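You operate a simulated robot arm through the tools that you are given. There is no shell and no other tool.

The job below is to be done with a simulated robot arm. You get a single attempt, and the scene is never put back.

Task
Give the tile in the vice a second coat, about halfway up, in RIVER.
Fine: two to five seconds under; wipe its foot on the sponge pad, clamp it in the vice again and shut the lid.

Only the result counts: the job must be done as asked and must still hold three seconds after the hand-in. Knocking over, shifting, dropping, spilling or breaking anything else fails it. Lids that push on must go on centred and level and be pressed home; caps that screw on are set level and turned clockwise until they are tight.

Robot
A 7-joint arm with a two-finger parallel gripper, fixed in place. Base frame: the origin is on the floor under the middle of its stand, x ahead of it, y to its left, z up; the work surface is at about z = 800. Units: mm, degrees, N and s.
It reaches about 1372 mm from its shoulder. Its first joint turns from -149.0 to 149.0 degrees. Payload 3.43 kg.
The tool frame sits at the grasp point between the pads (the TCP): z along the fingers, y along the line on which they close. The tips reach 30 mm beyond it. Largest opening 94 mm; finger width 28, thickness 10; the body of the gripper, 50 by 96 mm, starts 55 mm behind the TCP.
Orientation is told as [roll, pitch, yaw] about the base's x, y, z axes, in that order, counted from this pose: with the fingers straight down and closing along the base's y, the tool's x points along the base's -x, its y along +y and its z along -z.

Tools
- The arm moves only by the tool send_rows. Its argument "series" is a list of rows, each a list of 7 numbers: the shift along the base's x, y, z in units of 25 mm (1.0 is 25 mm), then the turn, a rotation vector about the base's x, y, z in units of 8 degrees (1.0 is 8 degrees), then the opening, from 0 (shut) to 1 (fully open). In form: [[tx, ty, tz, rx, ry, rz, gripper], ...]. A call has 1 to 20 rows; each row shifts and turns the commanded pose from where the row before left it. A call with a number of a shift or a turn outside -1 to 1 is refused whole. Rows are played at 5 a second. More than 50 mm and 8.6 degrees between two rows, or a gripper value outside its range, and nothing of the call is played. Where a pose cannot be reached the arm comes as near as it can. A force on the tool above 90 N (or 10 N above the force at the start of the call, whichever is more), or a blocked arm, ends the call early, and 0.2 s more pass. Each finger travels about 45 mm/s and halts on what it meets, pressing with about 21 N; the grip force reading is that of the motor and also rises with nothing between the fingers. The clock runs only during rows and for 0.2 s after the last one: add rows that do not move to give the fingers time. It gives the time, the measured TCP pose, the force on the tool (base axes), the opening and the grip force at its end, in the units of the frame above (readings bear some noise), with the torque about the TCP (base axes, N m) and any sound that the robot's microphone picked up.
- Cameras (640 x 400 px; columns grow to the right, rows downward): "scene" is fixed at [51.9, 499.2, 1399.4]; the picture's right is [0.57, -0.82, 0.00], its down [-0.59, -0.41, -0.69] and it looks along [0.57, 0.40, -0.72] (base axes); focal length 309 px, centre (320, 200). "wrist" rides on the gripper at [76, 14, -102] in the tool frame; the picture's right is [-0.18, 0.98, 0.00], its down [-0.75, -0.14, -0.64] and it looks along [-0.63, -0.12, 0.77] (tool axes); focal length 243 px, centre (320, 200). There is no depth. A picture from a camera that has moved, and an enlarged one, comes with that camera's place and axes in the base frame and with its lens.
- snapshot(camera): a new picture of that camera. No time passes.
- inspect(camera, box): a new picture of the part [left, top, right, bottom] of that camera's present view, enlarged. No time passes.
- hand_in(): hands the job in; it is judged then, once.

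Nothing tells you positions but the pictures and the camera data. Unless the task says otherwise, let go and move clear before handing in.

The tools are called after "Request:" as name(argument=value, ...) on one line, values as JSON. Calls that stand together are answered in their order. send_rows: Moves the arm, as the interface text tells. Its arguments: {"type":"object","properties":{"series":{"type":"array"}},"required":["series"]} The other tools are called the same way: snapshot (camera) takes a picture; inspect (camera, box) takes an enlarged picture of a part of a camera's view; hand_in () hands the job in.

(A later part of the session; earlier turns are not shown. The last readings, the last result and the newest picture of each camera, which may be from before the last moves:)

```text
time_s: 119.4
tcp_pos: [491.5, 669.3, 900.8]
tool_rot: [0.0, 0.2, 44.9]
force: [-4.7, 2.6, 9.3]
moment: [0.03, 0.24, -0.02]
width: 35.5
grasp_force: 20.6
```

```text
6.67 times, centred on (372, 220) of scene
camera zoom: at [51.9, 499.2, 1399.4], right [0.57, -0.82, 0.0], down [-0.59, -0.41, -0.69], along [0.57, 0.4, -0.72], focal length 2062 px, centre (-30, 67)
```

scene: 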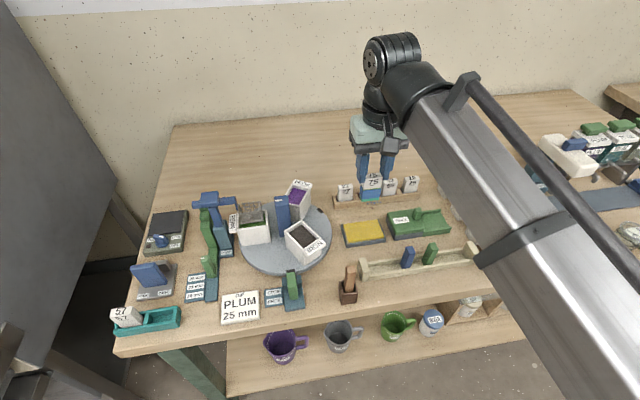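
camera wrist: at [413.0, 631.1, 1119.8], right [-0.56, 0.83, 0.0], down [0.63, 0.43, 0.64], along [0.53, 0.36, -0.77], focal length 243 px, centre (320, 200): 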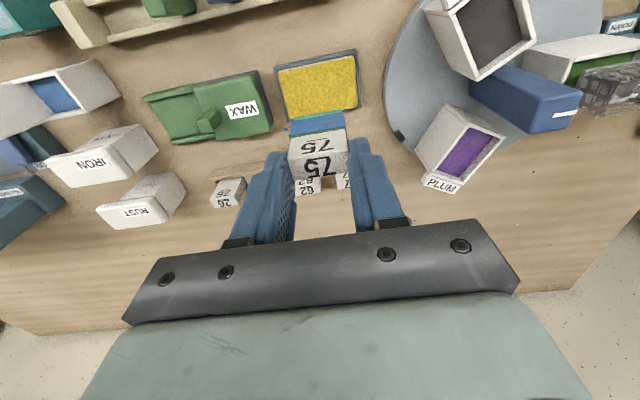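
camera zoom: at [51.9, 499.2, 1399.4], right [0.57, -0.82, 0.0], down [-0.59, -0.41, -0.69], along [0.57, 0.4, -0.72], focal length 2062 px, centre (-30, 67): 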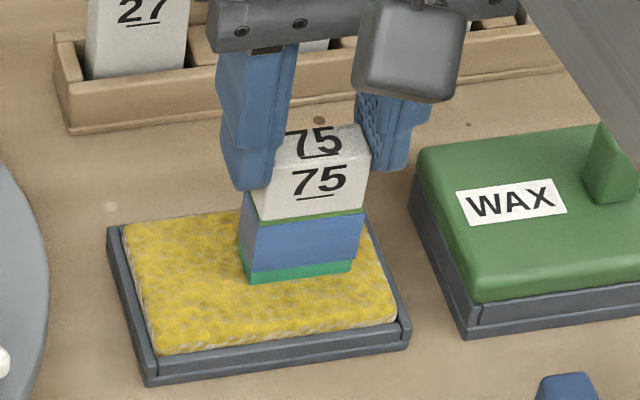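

The dot beside the foot has vanished. I'll lift the tile and check that the beads are gone.

Request:
send_rows(series=[[0, 0, 0.3, 0, 0, 0, 0.2], [0, 0, 0.7, 0, 0, 0, 0.2], [0, 0, 0.5, 0, 0, 0, 0.2], [0, 0, 0, 0, 0, 0, 0.2]])

Request:
inspect(camera="scene", box=[345, 170, 410, 240])

Request:
inspect(camera="wrist", box=[260, 80, 380, 190])

```text
time_s: 120.4
tcp_pos: [492.8, 672.2, 936.9]
tool_rot: [0.0, 0.1, 44.8]
force: [-0.1, -0.4, -0.1]
moment: [0.04, -0.01, 0.01]
width: 35.0
grasp_force: 21.5
```

```text
5.71 times, centred on (378, 205) of scene
camera zoom: at [51.9, 499.2, 1399.4], right [0.57, -0.82, 0.0], down [-0.59, -0.41, -0.69], along [0.57, 0.4, -0.72], focal length 1768 px, centre (-9, 171)
```

zoom: 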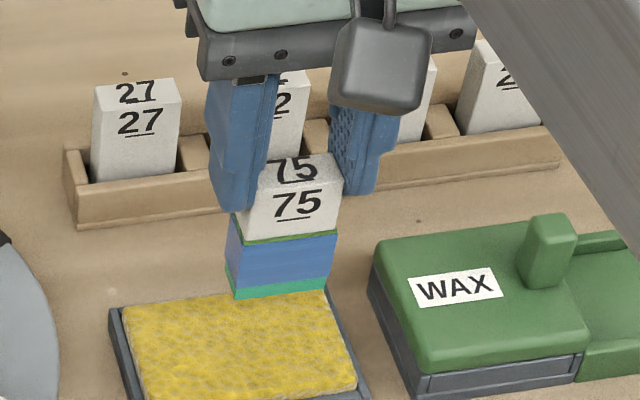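

```text
3.64 times, centred on (320, 135) of wrist
camera zoom: at [428.8, 628.3, 1039.9], right [-0.56, 0.83, 0.0], down [0.63, 0.43, 0.64], along [0.53, 0.36, -0.77], focal length 882 px, centre (320, 436)
```

zoom: 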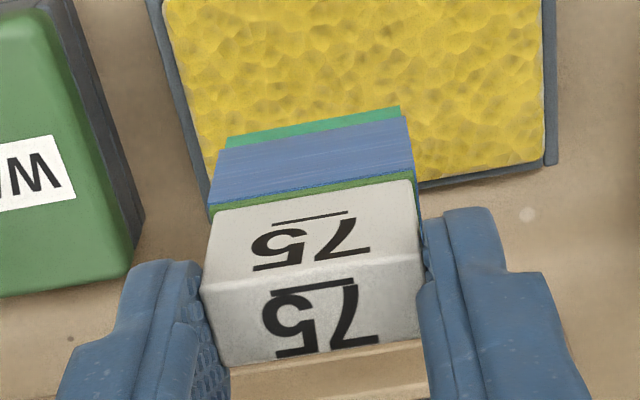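

The foot is clean. Now I'll carry the tile high back to the vice and check the slot before lowering.

Request:
send_rows(series=[[0, 0, 0.9, 0, 0, 0, 0.2], [0, 0, 0.9, 0, 0, 0, 0.2], [0, 0, 0.9, 0, 0, 0, 0.2], [0, 0, 0.9, 0, 0, 0, 0.2], [0, 0, 0.9, 0, 0, 0, 0.2], [0, 0, 0.9, 0, 0, 0, 0.2], [0, 0, 0.9, 0, 0, 0, 0.2], [0, 0, 0.8, 0, 0, 0, 0.2]])

Request:
send_rows(series=[[-0.903, 0.77, 0, 0, 0, 0, 0.2], [-0.903, 0.77, 0, 0, 0, 0, 0.2], [-0.903, 0.77, 0, 0, 0, 0, 0.2], [-0.903, 0.77, 0, 0, 0, 0, 0.2], [-0.903, 0.77, 0, 0, 0, 0, 0.2], [-0.903, 0.77, 0, 0, 0, 0, 0.2], [-0.903, 0.77, 0, 0, 0, 0, 0.2], [-0.903, 0.77, 0, 0, 0, 0, 0.2], [-0.903, 0.77, 0, 0, 0, 0, 0.2], [-0.903, 0.77, 0, 0, 0, 0, 0.2], [-0.903, 0.77, 0, 0, 0, 0, 0.2], [-0.903, 0.77, 0, 0, 0, 0, 0.2], [-0.903, 0.77, 0, 0, 0, 0, 0.2], [-0.903, 0.77, 0, 0, 0, 0, 0.2], [-0.903, 0.77, 0, 0, 0, 0, 0.2], [-0.903, 0.77, 0, 0, 0, 0, 0.2], [0, 0, 0, 0, 0, 0, 0.2]])

Request:
snapshot(camera="wrist")

Request:
snapshot(camera="scene")

Request:
inspect(camera="wrist", box=[260, 30, 400, 170])

```text
time_s: 122.2
tcp_pos: [493.9, 668.9, 1116.0]
tool_rot: [0.1, 0.1, 44.9]
force: [-0.1, -0.5, -1.5]
moment: [0.0, 0.02, 0.01]
width: 35.4
grasp_force: 20.6
```

```text
time_s: 125.8
tcp_pos: [130.4, 978.0, 1117.5]
tool_rot: [0.0, 0.1, 44.9]
force: [-0.2, 0.1, -1.0]
moment: [0.01, -0.03, 0.02]
width: 35.4
grasp_force: 21.1
```

```text
taken
camera wrist: at [67.7, 934.3, 1220.7], right [-0.56, 0.83, 0.0], down [0.63, 0.43, 0.64], along [0.53, 0.36, -0.77], focal length 243 px, centre (320, 200)
```

wrist: 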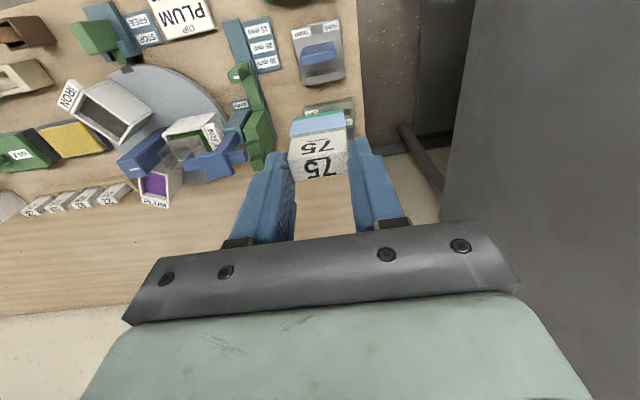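

```text
taken
```

scene: 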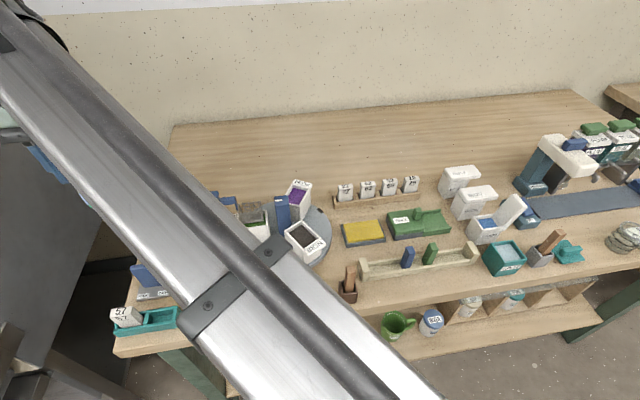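

```text
2.86 times, centred on (330, 100) of wrist
camera zoom: at [67.7, 934.3, 1220.7], right [-0.56, 0.83, 0.0], down [0.63, 0.43, 0.64], along [0.53, 0.36, -0.77], focal length 693 px, centre (291, 486)
```

zoom: 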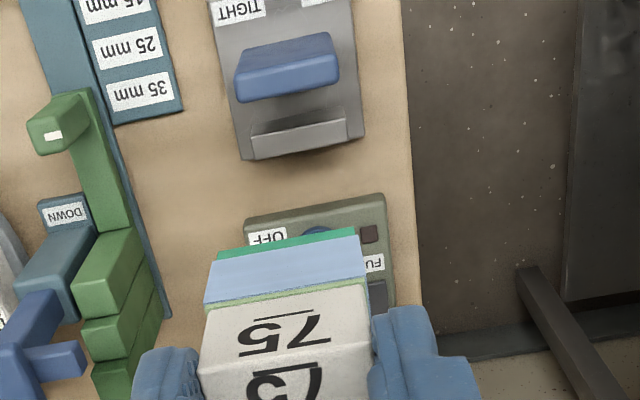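

Request:
inspect(camera="wrist", box=[285, 20, 355, 95])

```text
5.33 times, centred on (320, 58) of wrist
camera zoom: at [67.7, 934.3, 1220.7], right [-0.56, 0.83, 0.0], down [0.63, 0.43, 0.64], along [0.53, 0.36, -0.77], focal length 1294 px, centre (320, 960)
```

zoom: 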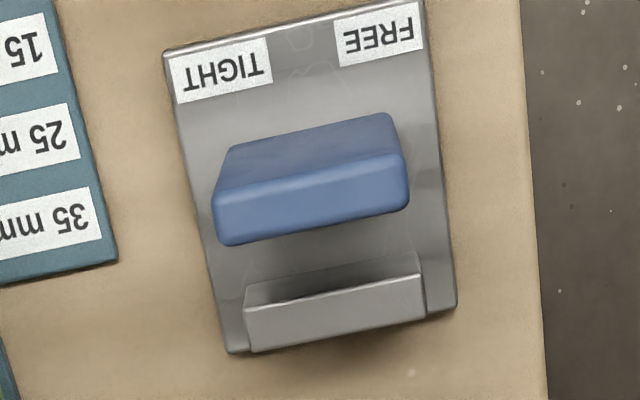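

The slot between jaw (e2≈771) and post (e2≈794.5) is clear. I'll centre the tile at e2≈785 and lower it until its foot is just above the post top.

Request:
send_rows(series=[[0.048, 0.082, -0.9, 0, 0, 0, 0.2], [0, 0, -0.9, 0, 0, 0, 0.2], [0, 0, -0.9, 0, 0, 0, 0.2], [0, 0, -0.9, 0, 0, 0, 0.2], [0, 0, -0.9, 0, 0, 0, 0.2], [0, 0, -0.9, 0, 0, 0, 0.2], [0, 0, -0.9, 0, 0, 0, 0.2], [0, 0, -0.5, 0, 0, 0, 0.2], [0, 0, 0, 0, 0, 0, 0.2]])

Request:
inspect(camera="wrist", box=[250, 60, 400, 190])

Request:
inspect(camera="wrist", box=[280, 90, 370, 150])

```text
time_s: 127.8
tcp_pos: [133.6, 979.6, 944.6]
tool_rot: [0.1, 0.1, 44.9]
force: [-1.0, 0.3, -1.2]
moment: [0.01, -0.02, 0.01]
width: 35.5
grasp_force: 20.9
```

```text
3.08 times, centred on (325, 125) of wrist
camera zoom: at [70.1, 935.3, 1047.4], right [-0.56, 0.83, 0.0], down [0.63, 0.43, 0.64], along [0.53, 0.36, -0.77], focal length 746 px, centre (305, 431)
```

zoom: 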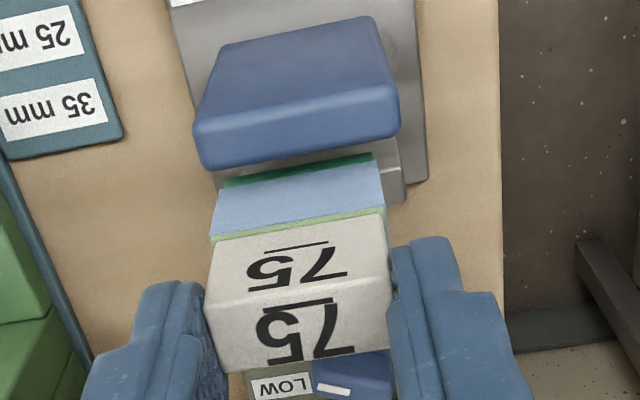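

```text
6.67 times, centred on (325, 120) of wrist
camera zoom: at [70.1, 935.3, 1047.4], right [-0.56, 0.83, 0.0], down [0.63, 0.43, 0.64], along [0.53, 0.36, -0.77], focal length 1618 px, centre (287, 733)
```

zoom: 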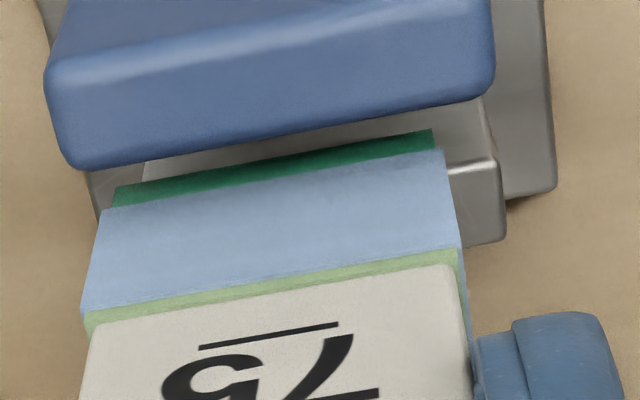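

The tile's back face is only about half a millimetre from the post line, so I'll shift it 0.8 mm toward the jaw and go down in stages with force checks.

Request:
send_rows(series=[[-0.065, 0.02, 0, 0, 0, 0, 0.2], [0, 0, -0.5, 0, 0, 0, 0.2], [0, 0, -0.4, 0, 0, 0, 0.2], [0, 0, -0.3, 0, 0, 0, 0.2], [0, 0, -0.2, 0, 0, 0, 0.2], [0, 0, 0, 0, 0, 0, 0.2]])

Request:
inspect(camera="wrist", box=[250, 60, 400, 190])

```text
time_s: 129.2
tcp_pos: [132.2, 978.5, 910.7]
tool_rot: [0.0, 0.1, 44.9]
force: [-2.6, -1.2, 17.0]
moment: [0.09, 0.0, -0.01]
width: 35.6
grasp_force: 20.9
```

```text
3.08 times, centred on (325, 125) of wrist
camera zoom: at [68.6, 935.2, 1014.1], right [-0.56, 0.83, 0.0], down [0.63, 0.43, 0.64], along [0.53, 0.36, -0.77], focal length 746 px, centre (305, 431)
```

zoom: 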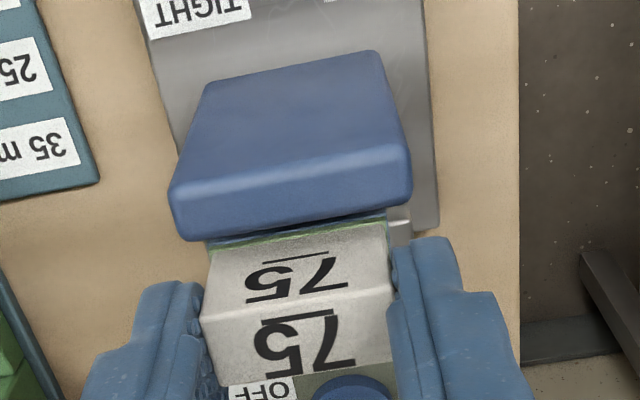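

Request:
send_rows(series=[[0, 0, 0.3, 0, 0, 0, 0.2], [0, 0, 0.3, 0, 0, 0, 0.2], [0, 0, 0, 0, 0, 0, 0.2]])

Request:
inspect(camera="wrist", box=[270, 80, 370, 170])

```text
time_s: 130.0
tcp_pos: [132.8, 979.0, 926.4]
tool_rot: [0.0, 0.2, 44.8]
force: [0.2, 1.0, -0.5]
moment: [0.03, 0.01, 0.03]
width: 35.4
grasp_force: 20.6
```

```text
4.44 times, centred on (320, 125) of wrist
camera zoom: at [69.6, 935.8, 1028.7], right [-0.56, 0.83, 0.0], down [0.63, 0.43, 0.64], along [0.53, 0.36, -0.77], focal length 1078 px, centre (320, 533)
```

zoom: 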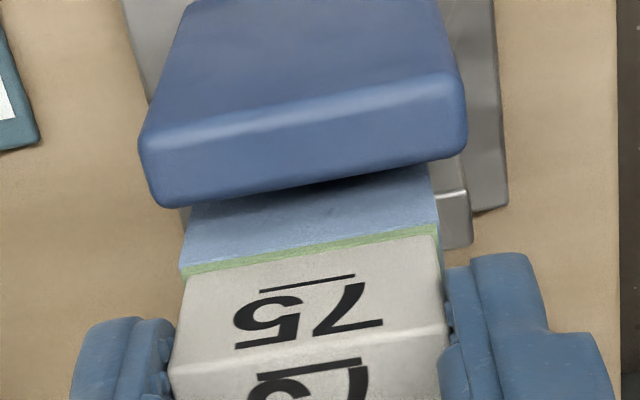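

The tile's back edge touched the post top and slid up a few millimetres in the grip, so it is about 17.4 mm thick and needs to go further forward. I'll shift 1.6 mm toward the jaw and try again gently.

Request:
send_rows(series=[[-0.045, -0.045, 0, 0, 0, 0, 0.2], [0, 0, -0.3, 0, 0, 0, 0.2], [0, 0, -0.3, 0, 0, 0, 0.2], [0, 0, -0.08, 0, 0, 0, 0.2], [0, 0, -0.08, 0, 0, 0, 0.2]])

Request:
inspect(camera="wrist", box=[270, 80, 370, 170])

```text
time_s: 131.2
tcp_pos: [130.7, 978.8, 906.8]
tool_rot: [0.0, 0.1, 44.9]
force: [-0.7, 0.3, -0.6]
moment: [-0.02, -0.01, 0.01]
width: 35.3
grasp_force: 20.5
```

```text
4.44 times, centred on (320, 125) of wrist
camera zoom: at [67.1, 935.6, 1009.2], right [-0.56, 0.83, 0.0], down [0.63, 0.43, 0.64], along [0.53, 0.36, -0.77], focal length 1078 px, centre (320, 533)
```

zoom: 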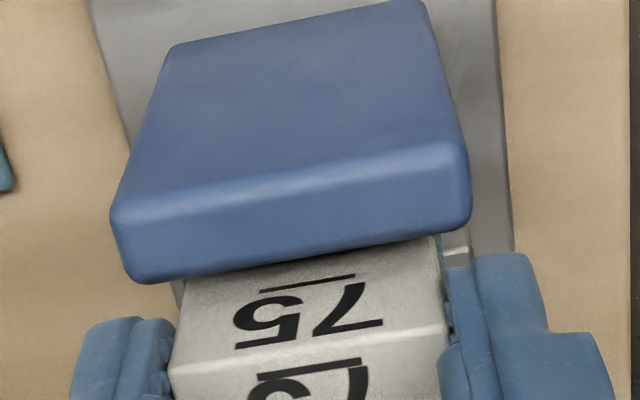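

No contact now. I'll continue down in small steps, checking the force for the foot and for the fingers passing the jaw.

Request:
send_rows(series=[[0, 0, -0.1, 0, 0, 0, 0.2], [0, 0, -0.1, 0, 0, 0, 0.2]])

Request:
send_rows(series=[[0, 0, -0.1, 0, 0, 0, 0.2], [0, 0, -0.1, 0, 0, 0, 0.2]])

Request:
inspect(camera="wrist", box=[270, 80, 370, 190])

```text
time_s: 131.8
tcp_pos: [131.3, 979.8, 902.8]
tool_rot: [0.0, 0.2, 44.9]
force: [-0.3, -0.6, -0.5]
moment: [0.0, 0.01, -0.03]
width: 35.1
grasp_force: 21.4
```

```text
time_s: 132.4
tcp_pos: [129.5, 979.5, 897.4]
tool_rot: [-0.1, 0.2, 45.0]
force: [-0.6, 0.3, -0.3]
moment: [-0.01, 0.0, -0.03]
width: 35.2
grasp_force: 21.0
```

```text
3.64 times, centred on (320, 135) of wrist
camera zoom: at [66.1, 936.2, 1000.1], right [-0.56, 0.83, 0.0], down [0.63, 0.43, 0.64], along [0.53, 0.36, -0.77], focal length 882 px, centre (320, 436)
```

zoom: 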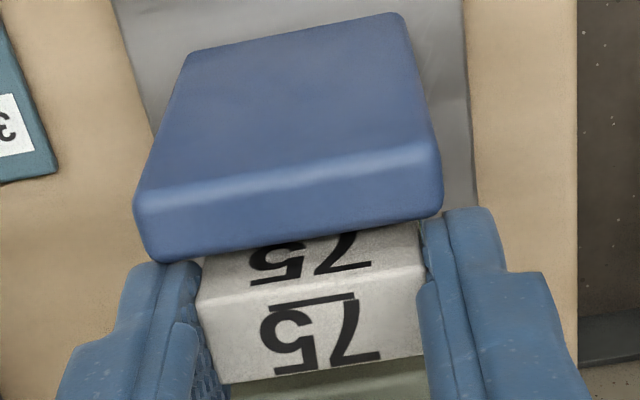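

The fingers clear the jaw. Continuing down to seat the tile on the vice base.

Request:
send_rows(series=[[0, 0, -0.1, 0, 0, 0, 0.2], [0, 0, -0.1, 0, 0, 0, 0.2], [0, 0, -0.08, 0, 0, 0, 0.2]])

Request:
send_rows(series=[[0, 0, -0.08, 0, 0, 0, 0.2], [0, 0, 0, 0, 0, 0, 0.2]])

Request:
send_rows(series=[[0, 0, -0.06, 0, 0, 0, 0.2], [0, 0, 0, 0, 0, 0, 0.2]])

```text
time_s: 133.2
tcp_pos: [129.5, 980.4, 887.9]
tool_rot: [0.0, 0.2, 44.9]
force: [0.1, 0.8, -1.2]
moment: [0.0, 0.0, 0.01]
width: 35.3
grasp_force: 20.9
```

```text
time_s: 133.8
tcp_pos: [131.1, 978.2, 887.1]
tool_rot: [0.0, 0.1, 45.0]
force: [0.1, -1.1, -0.6]
moment: [0.0, -0.02, -0.02]
width: 35.2
grasp_force: 21.5
```

```text
time_s: 134.4
tcp_pos: [131.0, 977.9, 886.3]
tool_rot: [0.1, 0.0, 44.8]
force: [-0.1, -1.0, -0.6]
moment: [-0.01, 0.03, -0.01]
width: 35.2
grasp_force: 20.7
```

Request:
send_rows(series=[[0, 0, -0.06, 0, 0, 0, 0.2], [0, 0, 0, 0, 0, 0, 0.2]])

Request:
send_rows(series=[[0, 0, -0.06, 0, 0, 0, 0.2], [0, 0, 0, 0, 0, 0, 0.2]])

Request:
inspect(camera="wrist", box=[270, 80, 370, 190])

```text
time_s: 135.0
tcp_pos: [128.5, 978.2, 885.0]
tool_rot: [0.0, 0.0, 44.8]
force: [0.7, -0.7, -1.2]
moment: [-0.02, 0.03, -0.01]
width: 35.4
grasp_force: 21.1
```

```text
time_s: 135.6
tcp_pos: [130.6, 978.1, 883.9]
tool_rot: [0.0, 0.2, 44.9]
force: [1.3, 0.0, 7.7]
moment: [-0.03, -0.07, 0.01]
width: 35.2
grasp_force: 21.2
```

```text
3.64 times, centred on (320, 135) of wrist
camera zoom: at [66.2, 935.0, 986.1], right [-0.56, 0.83, 0.0], down [0.63, 0.43, 0.64], along [0.53, 0.36, -0.77], focal length 882 px, centre (320, 436)
```

zoom: 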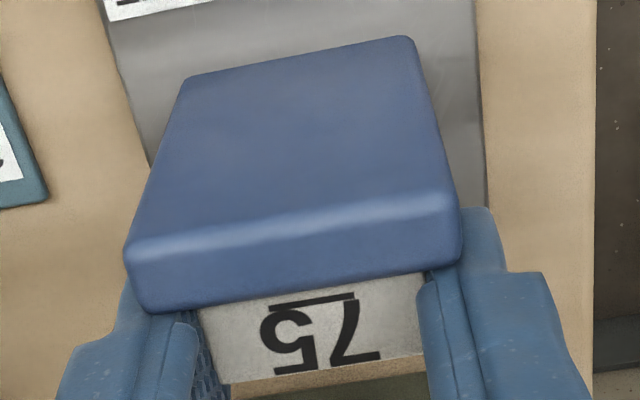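

The foot is seated on the base (7.7 N). I'll ease off, open the fingers slightly, and go straight up.

Request:
send_rows(series=[[0, 0, 0.01, 0, 0, 0, 0.2], [0, 0, 0, 0, 0, 0, 0.42], [0, 0, 0, 0, 0, 0, 0.5], [0, 0, 0, 0, 0, 0, 0.54], [0, 0, 0, 0, 0, 0, 0.54]])

Request:
inspect(camera="wrist", box=[270, 80, 370, 190])

Request:
send_rows(series=[[0, 0, 0.2, 0, 0, 0, 0.54], [0, 0, 0.5, 0, 0, 0, 0.54], [0, 0, 0.7, 0, 0, 0, 0.54], [0, 0, 0.7, 0, 0, 0, 0.7], [0, 0, 0, 0, 0, 0, 0.75]])

Request:
inspect(camera="wrist", box=[260, 60, 400, 190])

```text
time_s: 136.8
tcp_pos: [129.0, 978.5, 883.0]
tool_rot: [0.0, 0.2, 44.9]
force: [-1.0, 0.4, -0.8]
moment: [0.0, 0.03, 0.03]
width: 50.7
grasp_force: 0.0
```

```text
3.64 times, centred on (320, 135) of wrist
camera zoom: at [66.2, 934.8, 986.0], right [-0.56, 0.83, 0.0], down [0.63, 0.43, 0.64], along [0.53, 0.36, -0.77], focal length 882 px, centre (320, 436)
```

zoom: 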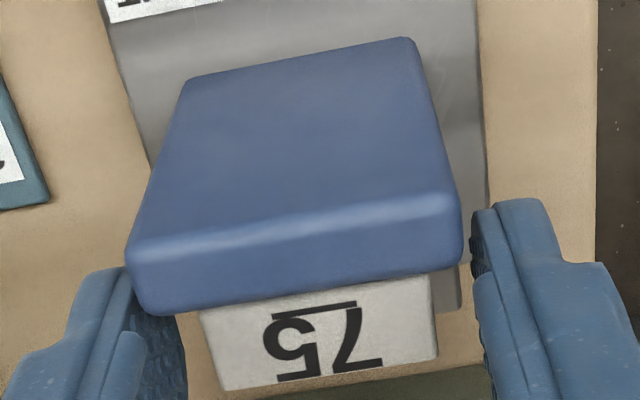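

```text
time_s: 138.0
tcp_pos: [129.8, 980.1, 935.5]
tool_rot: [0.0, 0.0, 44.9]
force: [0.1, -0.3, 0.8]
moment: [0.01, -0.01, 0.0]
width: 70.7
grasp_force: 0.0
```

```text
3.08 times, centred on (330, 125) of wrist
camera zoom: at [66.8, 935.9, 1039.2], right [-0.56, 0.83, 0.0], down [0.63, 0.43, 0.64], along [0.53, 0.36, -0.77], focal length 746 px, centre (289, 431)
```

zoom: 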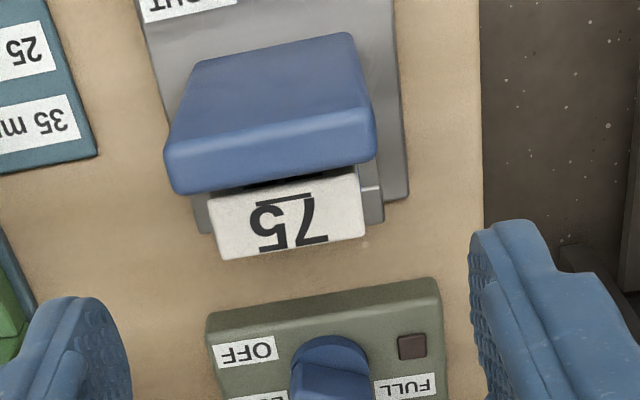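

The tile stands in its slot with the jaw still open. Now I'll straddle the jaw plate again to push it shut.

Request:
send_rows(series=[[-0.252, -0.28, 0, 0, 0, 0, 0.75], [-0.252, -0.28, 0, 0, 0, 0, 0.75], [0, 0, -0.6, 0, 0, 0, 0.75], [0, 0, -0.6, 0, 0, 0, 0.75], [0, 0, -0.6, 0, 0, 0, 0.75], [0, 0, -0.6, 0, 0, 0, 0.75], [0, 0, -0.5, 0, 0, 0, 0.75], [0, 0, 0, 0, 0, 0, 0.75]])

Request:
inspect(camera="wrist", box=[220, 100, 440, 250])

```text
time_s: 139.8
tcp_pos: [119.2, 965.0, 863.4]
tool_rot: [0.0, 0.1, 44.9]
force: [0.2, 0.1, -0.4]
moment: [0.02, 0.0, -0.04]
width: 70.6
grasp_force: 0.0
```

```text
2.67 times, centred on (330, 175) of wrist
camera zoom: at [54.9, 921.4, 965.9], right [-0.56, 0.83, 0.0], down [0.63, 0.43, 0.64], along [0.53, 0.36, -0.77], focal length 647 px, centre (293, 267)
```

zoom: 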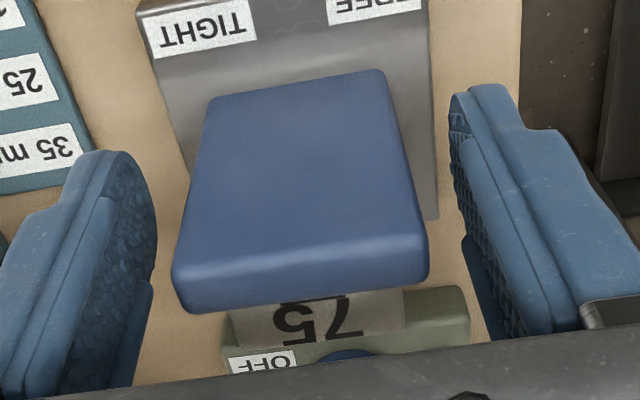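

Request:
send_rows(series=[[-0.048, 0.048, 0, 0, 0, 0, 0.65], [0, 0, 0, 0, 0, 0, 0.52], [0, 0, 0, 0, 0, 0, 0.4], [0, 0, 0, 0, 0, 0, 0.3], [0, 0, 0, 0, 0, 0, 0.3]])

Request:
send_rows(series=[[0.05, 0.05, 0, 0, 0, 0, 0.3], [0.05, 0.05, 0, 0, 0, 0, 0.3], [0, 0, 0, 0, 0, 0, 0.3]])

Request:
inspect(camera="wrist", box=[220, 100, 440, 250])

```text
time_s: 141.0
tcp_pos: [117.0, 965.7, 863.6]
tool_rot: [0.0, 0.1, 44.9]
force: [3.9, -5.0, -0.8]
moment: [0.16, 0.29, 0.1]
width: 45.8
grasp_force: 45.4
```

```text
time_s: 141.8
tcp_pos: [119.8, 968.2, 862.6]
tool_rot: [0.0, 0.2, 45.0]
force: [3.4, -5.4, -0.7]
moment: [-0.08, 0.02, -0.01]
width: 45.9
grasp_force: 44.8
```

```text
2.67 times, centred on (330, 175) of wrist
camera zoom: at [55.5, 924.3, 965.7], right [-0.56, 0.83, 0.0], down [0.63, 0.43, 0.64], along [0.53, 0.36, -0.77], focal length 647 px, centre (293, 267)
```

zoom: 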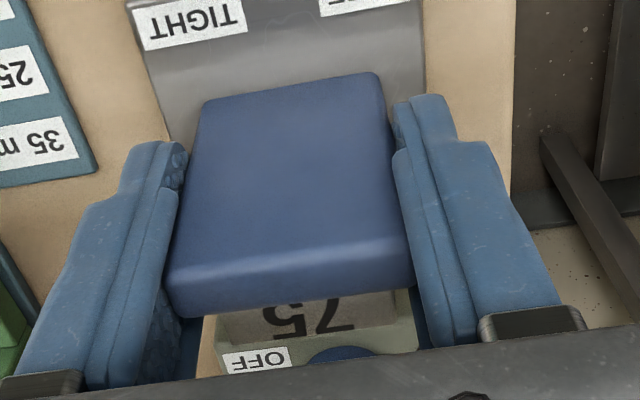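

Request:
send_rows(series=[[0.04, 0.04, 0, 0, 0, 0, 0.3], [0.03, 0.03, 0, 0, 0, 0, 0.3], [0, 0, 0, 0, 0, 0, 0.3]])

Request:
send_rows(series=[[0.03, 0.03, 0, 0, 0, 0, 0.3], [0, 0, 0, 0, 0, 0, 0.3]])

Request:
inspect(camera="wrist", box=[220, 100, 440, 250])

```text
time_s: 142.6
tcp_pos: [120.1, 970.5, 862.6]
tool_rot: [0.0, 0.1, 44.9]
force: [8.2, -10.1, -2.4]
moment: [0.34, 0.61, 0.21]
width: 45.5
grasp_force: 45.1
```

```text
time_s: 143.2
tcp_pos: [122.1, 970.4, 863.9]
tool_rot: [0.0, 0.1, 44.8]
force: [10.6, -12.6, -2.1]
moment: [0.27, 0.62, 0.21]
width: 45.8
grasp_force: 45.1
```

```text
2.67 times, centred on (330, 175) of wrist
camera zoom: at [58.1, 927.0, 965.7], right [-0.56, 0.83, 0.0], down [0.63, 0.43, 0.64], along [0.53, 0.36, -0.77], focal length 647 px, centre (293, 267)
```

zoom: 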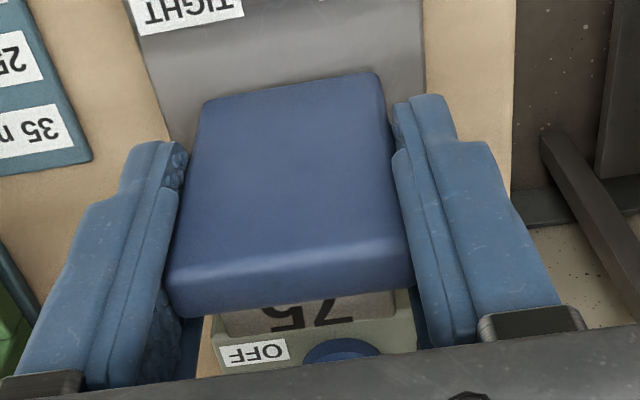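

Request:
send_rows(series=[[0.03, 0.03, 0, 0, 0, 0, 0.3], [0, 0, 0, 0, 0, 0, 0.3]])

Request:
send_rows(series=[[0.03, 0.03, 0, 0, 0, 0, 0.3], [0, 0, 0, 0, 0, 0, 0.3]])

Request:
inspect(camera="wrist", box=[220, 100, 440, 250])

```text
time_s: 143.8
tcp_pos: [121.8, 970.3, 863.7]
tool_rot: [0.0, 0.2, 44.9]
force: [8.8, -22.0, -6.8]
moment: [1.57, -0.04, 0.1]
width: 45.6
grasp_force: 45.8
```

```text
time_s: 144.4
tcp_pos: [122.0, 969.9, 863.4]
tool_rot: [-0.1, 0.4, 44.9]
force: [4.2, -33.9, -14.6]
moment: [1.73, -0.19, 0.04]
width: 45.7
grasp_force: 44.8
```

```text
2.67 times, centred on (330, 175) of wrist
camera zoom: at [58.5, 927.5, 965.9], right [-0.56, 0.83, 0.0], down [0.63, 0.44, 0.64], along [0.53, 0.36, -0.77], focal length 647 px, centre (293, 267)
```

zoom: 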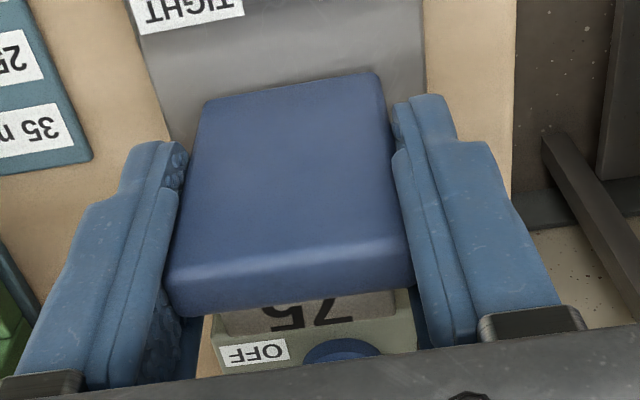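

The jaw now presses the tile against the post (about 21 N). I'll push a little more, then ease off and release.

Request:
send_rows(series=[[0.03, 0.03, 0, 0, 0, 0, 0.3], [0, 0, 0, 0, 0, 0, 0.3], [0, 0, 0, 0, 0, 0, 0.3]])

Request:
send_rows(series=[[-0.06, -0.06, 0, 0, 0, 0, 0.3], [0, 0, 0, 0, 0, 0, 0.6], [0, 0, 0, 0, 0, 0, 0.75], [0, 0, 0, 0, 0, 0, 0.75]])

Request:
inspect(camera="wrist", box=[220, 100, 440, 250])

```text
time_s: 145.2
tcp_pos: [120.8, 971.0, 862.7]
tool_rot: [-0.2, 0.5, 44.9]
force: [-7.7, -42.9, -25.9]
moment: [2.09, 0.03, -0.15]
width: 45.6
grasp_force: 45.3
```

```text
time_s: 146.2
tcp_pos: [121.2, 971.4, 863.2]
tool_rot: [0.0, 0.1, 44.9]
force: [0.0, -0.1, 0.2]
moment: [0.0, 0.0, 0.01]
width: 70.5
grasp_force: 0.0
```

```text
2.67 times, centred on (330, 175) of wrist
camera zoom: at [58.1, 928.3, 966.3], right [-0.56, 0.83, 0.0], down [0.63, 0.43, 0.64], along [0.53, 0.36, -0.77], focal length 647 px, centre (293, 267)
```

zoom: 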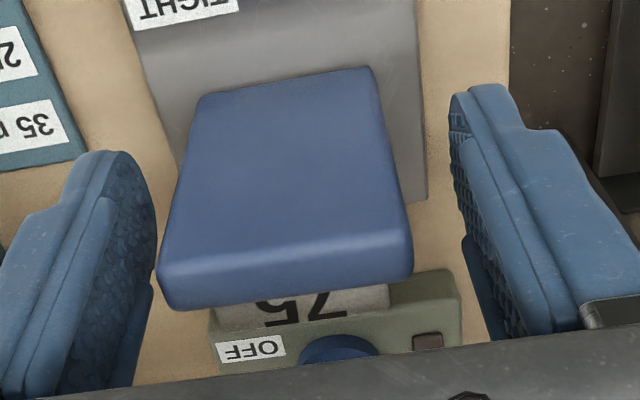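

Request:
send_rows(series=[[0, 0, 0.7, 0, 0, 0, 0.75], [0, 0, 0.7, 0, 0, 0, 0.75], [0, 0, 0.7, 0, 0, 0, 0.75], [0, 0, 0.8, 0, 0, 0, 0.75], [0, 0, 0, 0, 0, 0, 0.75]])

Request:
inspect(camera="wrist", box=[270, 50, 390, 180])

```text
time_s: 147.4
tcp_pos: [121.7, 972.8, 936.6]
tool_rot: [0.0, 0.1, 44.9]
force: [0.1, 0.5, 0.1]
moment: [-0.01, -0.01, 0.03]
width: 70.4
grasp_force: 0.1
```

```text
3.08 times, centred on (330, 115) of wrist
camera zoom: at [58.3, 929.4, 1038.8], right [-0.56, 0.83, 0.0], down [0.63, 0.43, 0.64], along [0.53, 0.36, -0.77], focal length 746 px, centre (289, 462)
```

zoom: 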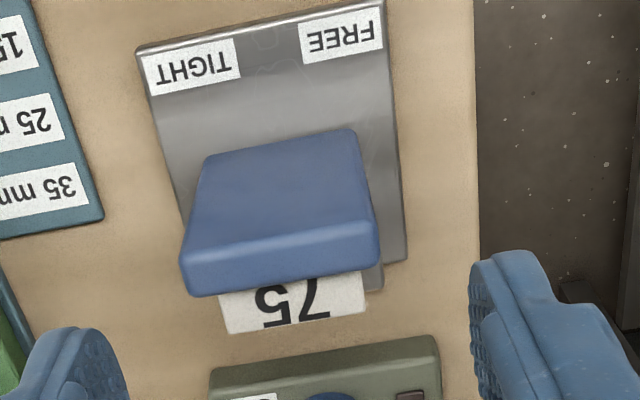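

Jaw and tile are back where they were at the start: jaw against tile, tile against the post. Next I'll close the fingers and travel back to the RIVER pot to shut its lid.

Request:
send_rows(series=[[0, 0, 0.9, 0, 0, 0, 0.5], [0, 0, 0.9, 0, 0, 0, 0.2], [0, 0, 0.9, 0, 0, 0, 0], [0, 0, 0.9, 0, 0, 0, 0], [0, 0, 0.9, 0, 0, 0, 0], [0, 0, 0.9, 0, 0, 0, 0], [0, 0, 0.9, 0, 0, 0, 0], [0.913, -0.935, 0.3, 0, 0, 0, 0], [0.913, -0.935, 0.3, 0, 0, 0, 0], [0.913, -0.935, 0, 0, 0, 0, 0], [0.913, -0.935, 0, 0, 0, 0, 0], [0.913, -0.935, 0, 0, 0, 0, 0], [0.913, -0.935, 0, 0, 0, 0, 0], [0.913, -0.935, 0, 0, 0, 0, 0], [0.913, -0.935, 0, 0, 0, 0, 0], [0.913, -0.935, 0, 0, 0, 0, 0], [0.913, -0.935, 0, 0, 0, 0, 0], [0.913, -0.935, 0, 0, 0, 0, 0], [0.913, -0.935, 0, 0, 0, 0, 0], [0.913, -0.935, 0, 0, 0, 0, 0]])

Request:
inspect(camera="scene", box=[100, 230, 220, 340])

Request:
snapshot(camera="scene")

```text
time_s: 151.6
tcp_pos: [417.6, 667.0, 1107.9]
tool_rot: [0.0, 0.1, 44.8]
force: [-0.1, -0.3, 0.2]
moment: [0.0, -0.01, -0.02]
width: 0.0
grasp_force: 21.5
```

```text
3.64 times, centred on (160, 285) of scene
camera zoom: at [51.9, 499.2, 1399.4], right [0.57, -0.82, 0.0], down [-0.59, -0.41, -0.69], along [0.57, 0.4, -0.72], focal length 1125 px, centre (902, -109)
```

zoom: 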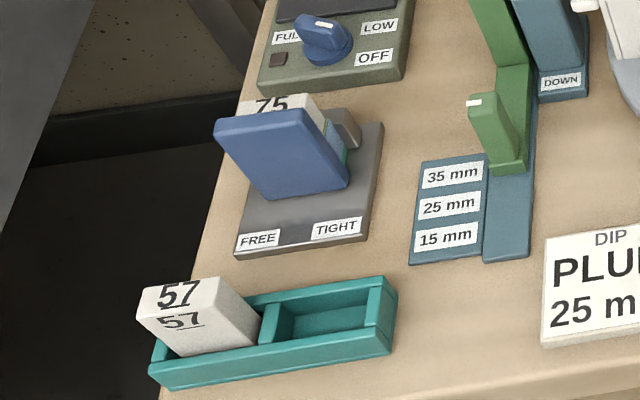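

```text
taken
```

scene: 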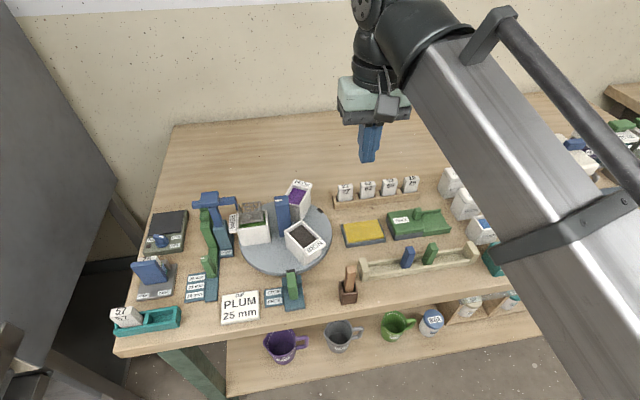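

Request:
inspect(camera="scene", box=[120, 235, 190, 310])

Request:
send_rows(series=[[0.913, -0.935, 0, 0, 0, 0, 0], [0.913, -0.935, 0, 0, 0, 0, 0], [0.913, -0.935, 0, 0, 0, 0, 0], [0.913, -0.935, 0, 0, 0, 0, 0], [0.913, -0.935, 0, 0, 0, 0, 0], [0.913, -0.935, 0, 0, 0, 0, 0], [0.913, -0.935, 0, 0, 0, 0, 0], [0.913, -0.935, 0, 0, 0, 0, 0], [0.913, -0.935, 0, 0, 0, 0, 0], [0.913, -0.935, 0, 0, 0, 0, 0], [0.913, -0.935, 0, 0, 0, 0, 0], [0.913, -0.935, 0, 0, 0, 0, 0], [0, 0, -0.9, 0, 0, 0, 0], [0, 0, -0.9, 0, 0, 0, 0], [0, 0, -0.9, 0, 0, 0, 0], [0, 0, -0.9, 0, 0, 0, 0], [0, 0, 0, 0, 0, 0, 0]])

Request:
snapshot(camera="wrist")

Request:
inspect(camera="wrist", box=[240, 60, 420, 200])

Request:
inspect(camera="scene", box=[450, 150, 570, 260])

```text
5.33 times, centred on (155, 272) of scene
camera zoom: at [51.9, 499.2, 1399.4], right [0.57, -0.82, 0.0], down [-0.59, -0.41, -0.69], along [0.57, 0.4, -0.72], focal length 1650 px, centre (1200, -187)
```

zoom: 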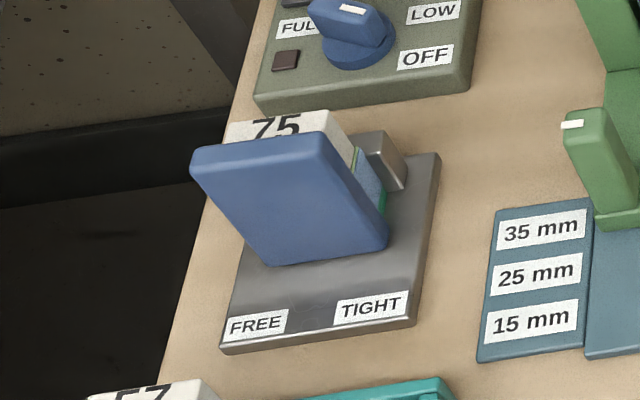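

```text
time_s: 155.2
tcp_pos: [691.6, 386.8, 1015.7]
tool_rot: [0.0, 0.2, 44.9]
force: [-0.1, 0.6, 0.0]
moment: [-0.03, 0.02, 0.01]
width: 0.2
grasp_force: 21.5
```

```text
taken
camera wrist: at [628.2, 342.8, 1118.5], right [-0.56, 0.83, 0.0], down [0.63, 0.43, 0.64], along [0.53, 0.36, -0.77], focal length 243 px, centre (320, 200)
```

wrist: 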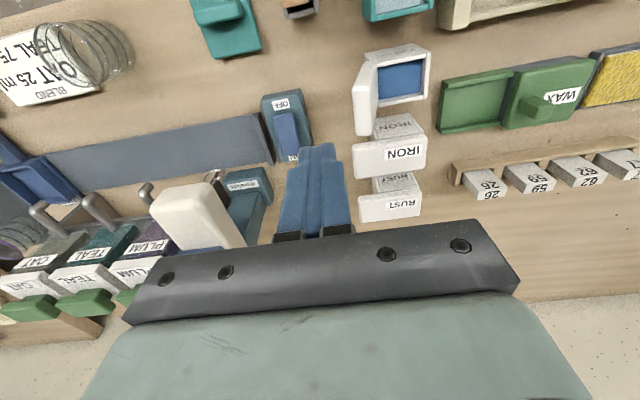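

```text
2.86 times, centred on (330, 130) of wrist
camera zoom: at [628.2, 342.8, 1118.5], right [-0.56, 0.83, 0.0], down [0.63, 0.43, 0.64], along [0.53, 0.36, -0.77], focal length 693 px, centre (291, 400)
```

zoom: 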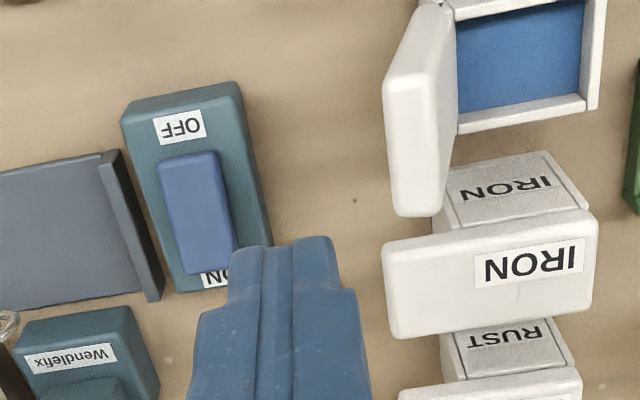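

```text
3.64 times, centred on (510, 205) of scene
camera zoom: at [51.9, 499.2, 1399.4], right [0.57, -0.82, 0.0], down [-0.59, -0.41, -0.69], along [0.57, 0.4, -0.72], focal length 1125 px, centre (-371, 182)
```

zoom: 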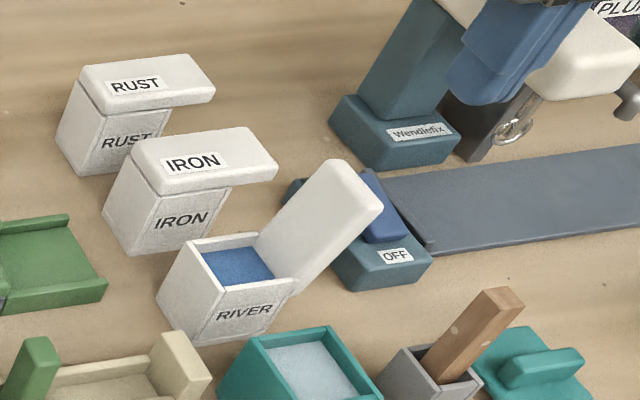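

The vice looks exactly as at the start, now with the blue coat on the tile. At the pot, I'm to the right of the open lid; I'll lower the closed fingers beside it.

Request:
send_rows(series=[[0, 0, -0.9, 0, 0, 0, 0], [0, 0, -0.9, 0, 0, 0, 0], [0, 0, -0.9, 0, 0, 0, 0], [0, 0, -0.9, 0, 0, 0, 0], [0, 0, -0.9, 0, 0, 0, 0], [0, 0, -0.6, 0, 0, 0, 0], [0, 0, 0, 0, 0, 0, 0]])

Request:
snapshot(camera="wrist")

Request:
inspect(camera="scene", box=[450, 150, 570, 260])

```text
time_s: 156.8
tcp_pos: [693.8, 386.6, 891.8]
tool_rot: [0.0, 0.1, 44.9]
force: [-0.5, 0.1, -0.5]
moment: [0.02, 0.01, 0.0]
width: 0.0
grasp_force: 21.1
```

```text
taken
camera wrist: at [630.2, 343.6, 993.0], right [-0.56, 0.83, 0.0], down [0.63, 0.43, 0.64], along [0.53, 0.36, -0.77], focal length 243 px, centre (320, 200)
```

wrist: 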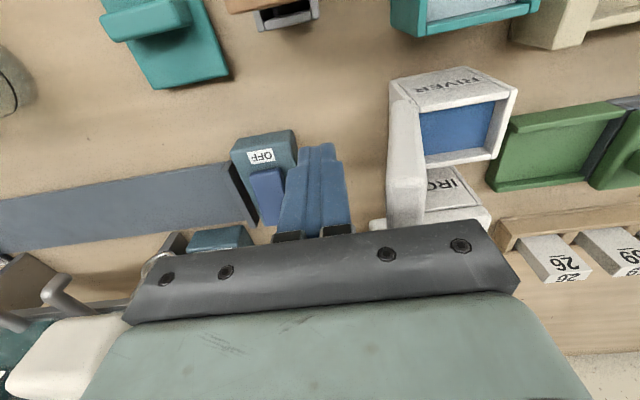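

```text
3.64 times, centred on (510, 205) of scene
camera zoom: at [51.9, 499.2, 1399.4], right [0.57, -0.82, 0.0], down [-0.59, -0.41, -0.69], along [0.57, 0.4, -0.72], focal length 1125 px, centre (-371, 182)
```

zoom: 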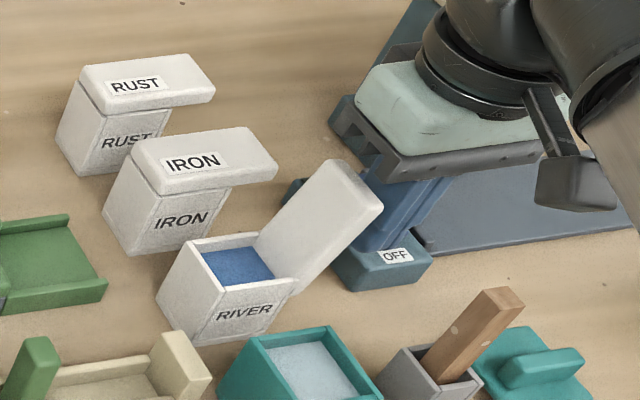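

Request:
send_rows(series=[[-0.12, 0.12, -0.1, 0, 0, 0, 0], [-0.12, 0.12, 0, 0, 0, 0, 0], [-0.12, 0.12, 0, 0, 0, 0, 0], [-0.12, 0.12, 0, 0, 0, 0, 0], [-0.12, 0.12, 0, 0, 0, 0, 0], [0, 0, 0, 0, 0, 0, 0]])

Request:
inspect(camera="scene", box=[450, 150, 570, 260])

Request:
inspect(camera="wrist", box=[250, 60, 450, 240])

```text
time_s: 158.2
tcp_pos: [677.1, 401.4, 888.3]
tool_rot: [0.0, 0.1, 44.9]
force: [0.0, 0.3, 0.1]
moment: [0.03, -0.02, 0.0]
width: 0.0
grasp_force: 20.9
```

```text
3.64 times, centred on (510, 205) of scene
camera zoom: at [51.9, 499.2, 1399.4], right [0.57, -0.82, 0.0], down [-0.59, -0.41, -0.69], along [0.57, 0.4, -0.72], focal length 1125 px, centre (-371, 182)
```

zoom: 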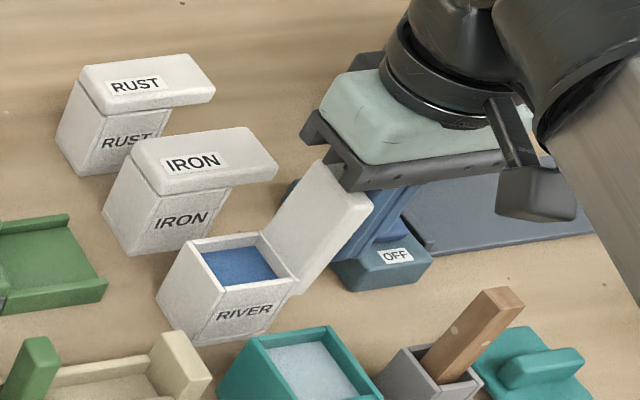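

```text
2.22 times, centred on (350, 150) of wrist
camera zoom: at [613.9, 358.2, 991.1], right [-0.56, 0.83, 0.0], down [0.63, 0.43, 0.64], along [0.53, 0.36, -0.77], focal length 539 px, centre (253, 311)
```

zoom: 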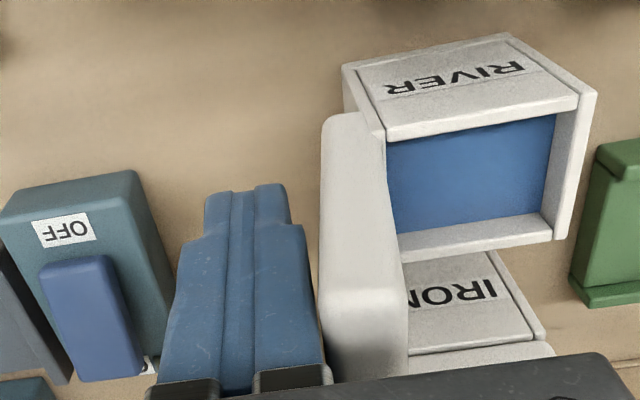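

Request:
send_rows(series=[[-0.08, 0.08, 0, 0, 0, 0, 0], [-0.08, 0.08, 0, 0, 0, 0, 0], [0, 0, 0, 0, 0, 0, 0]])

Request:
inspect(camera="scene", box=[450, 150, 570, 260])

Request:
send_rows(series=[[-0.08, 0.08, 0, 0, 0, 0, 0], [-0.08, 0.08, 0, 0, 0, 0, 0], [0, 0, 0, 0, 0, 0, 0]])

Request:
inspect(camera="scene", box=[450, 150, 570, 260])

Request:
inspect(camera="wrist", box=[250, 60, 450, 240])

```text
time_s: 159.0
tcp_pos: [674.0, 405.6, 888.7]
tool_rot: [-0.1, 0.0, 44.9]
force: [0.6, -0.1, 0.3]
moment: [0.02, -0.01, -0.03]
width: 0.1
grasp_force: 20.9
```

```text
3.64 times, centred on (510, 205) of scene
camera zoom: at [51.9, 499.2, 1399.4], right [0.57, -0.82, 0.0], down [-0.59, -0.41, -0.69], along [0.57, 0.4, -0.72], focal length 1125 px, centre (-371, 182)
```

zoom: 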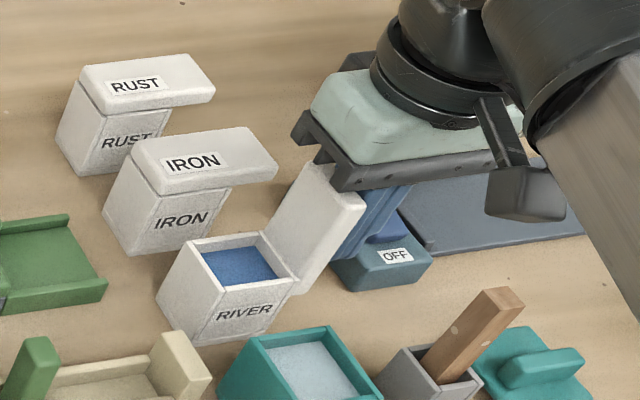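

```text
time_s: 159.8
tcp_pos: [671.7, 409.0, 887.9]
tool_rot: [0.0, 0.1, 44.8]
force: [10.1, -12.2, -1.6]
moment: [-0.23, -0.27, 0.05]
width: 0.0
grasp_force: 20.4
```

```text
3.64 times, centred on (510, 205) of scene
camera zoom: at [51.9, 499.2, 1399.4], right [0.57, -0.82, 0.0], down [-0.59, -0.41, -0.69], along [0.57, 0.4, -0.72], focal length 1125 px, centre (-371, 182)
```

zoom: 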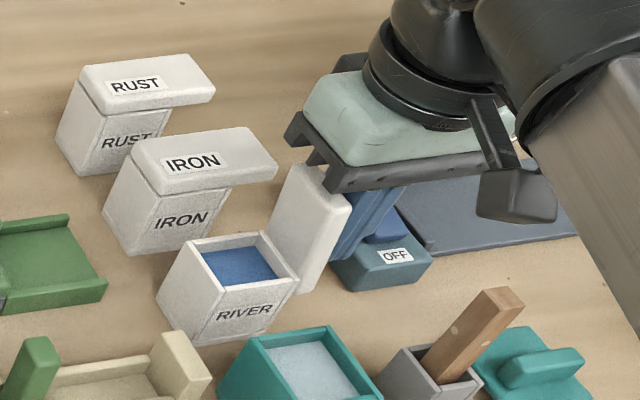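

```text
2.22 times, centred on (350, 150) of wrist
camera zoom: at [607.5, 365.6, 990.9], right [-0.56, 0.83, 0.0], down [0.63, 0.43, 0.64], along [0.53, 0.36, -0.77], focal length 539 px, centre (253, 311)
```

zoom: 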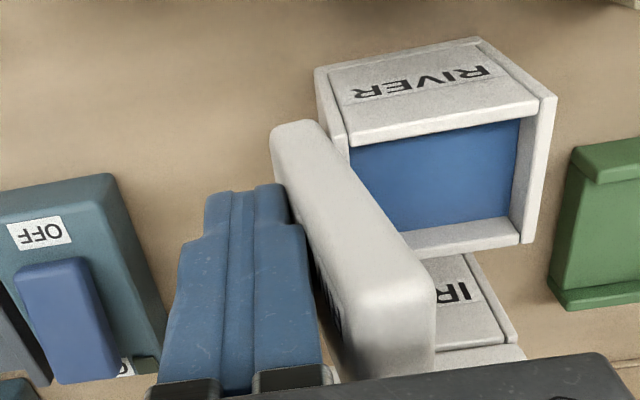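

The lid has come past upright and now rests its tab against my fingertip, so I can lower it under control. I'll back the finger away and raise it gradually so the lid closes gently.

Request:
send_rows(series=[[0.06, -0.06, 0, 0, 0, 0, 0], [0.06, -0.06, 0, 0, 0, 0, 0], [0.06, -0.06, 0, 0, 0, 0, 0], [0, 0, 0, 0, 0, 0, 0]])

Request:
inspect(camera="scene", box=[450, 150, 570, 260])

Request:
inspect(camera="wrist", box=[250, 60, 450, 240])

```text
time_s: 160.8
tcp_pos: [673.3, 405.4, 888.4]
tool_rot: [0.1, 0.1, 44.8]
force: [0.1, -0.5, -0.2]
moment: [0.0, 0.02, 0.0]
width: 0.0
grasp_force: 21.3
```

```text
3.64 times, centred on (510, 205) of scene
camera zoom: at [51.9, 499.2, 1399.4], right [0.57, -0.82, 0.0], down [-0.59, -0.41, -0.69], along [0.57, 0.4, -0.72], focal length 1125 px, centre (-371, 182)
```

zoom: 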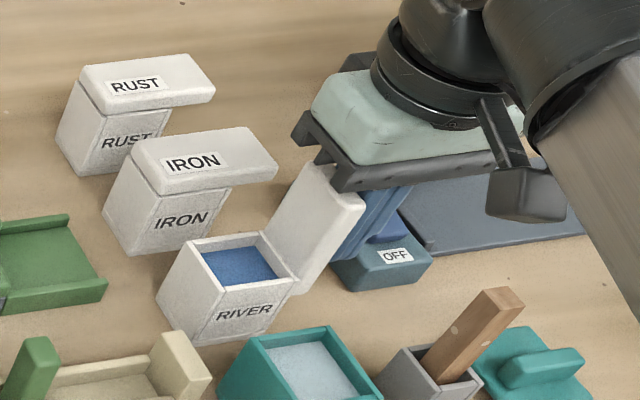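

```text
2.22 times, centred on (350, 150) of wrist
camera zoom: at [610.0, 362.1, 991.4], right [-0.56, 0.83, 0.0], down [0.63, 0.43, 0.64], along [0.53, 0.36, -0.77], focal length 539 px, centre (253, 311)
```

zoom: 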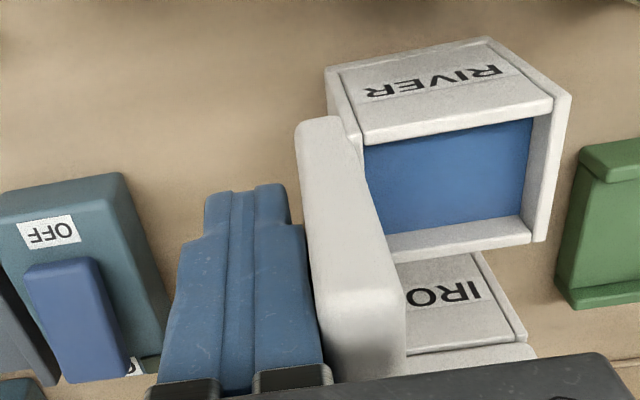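

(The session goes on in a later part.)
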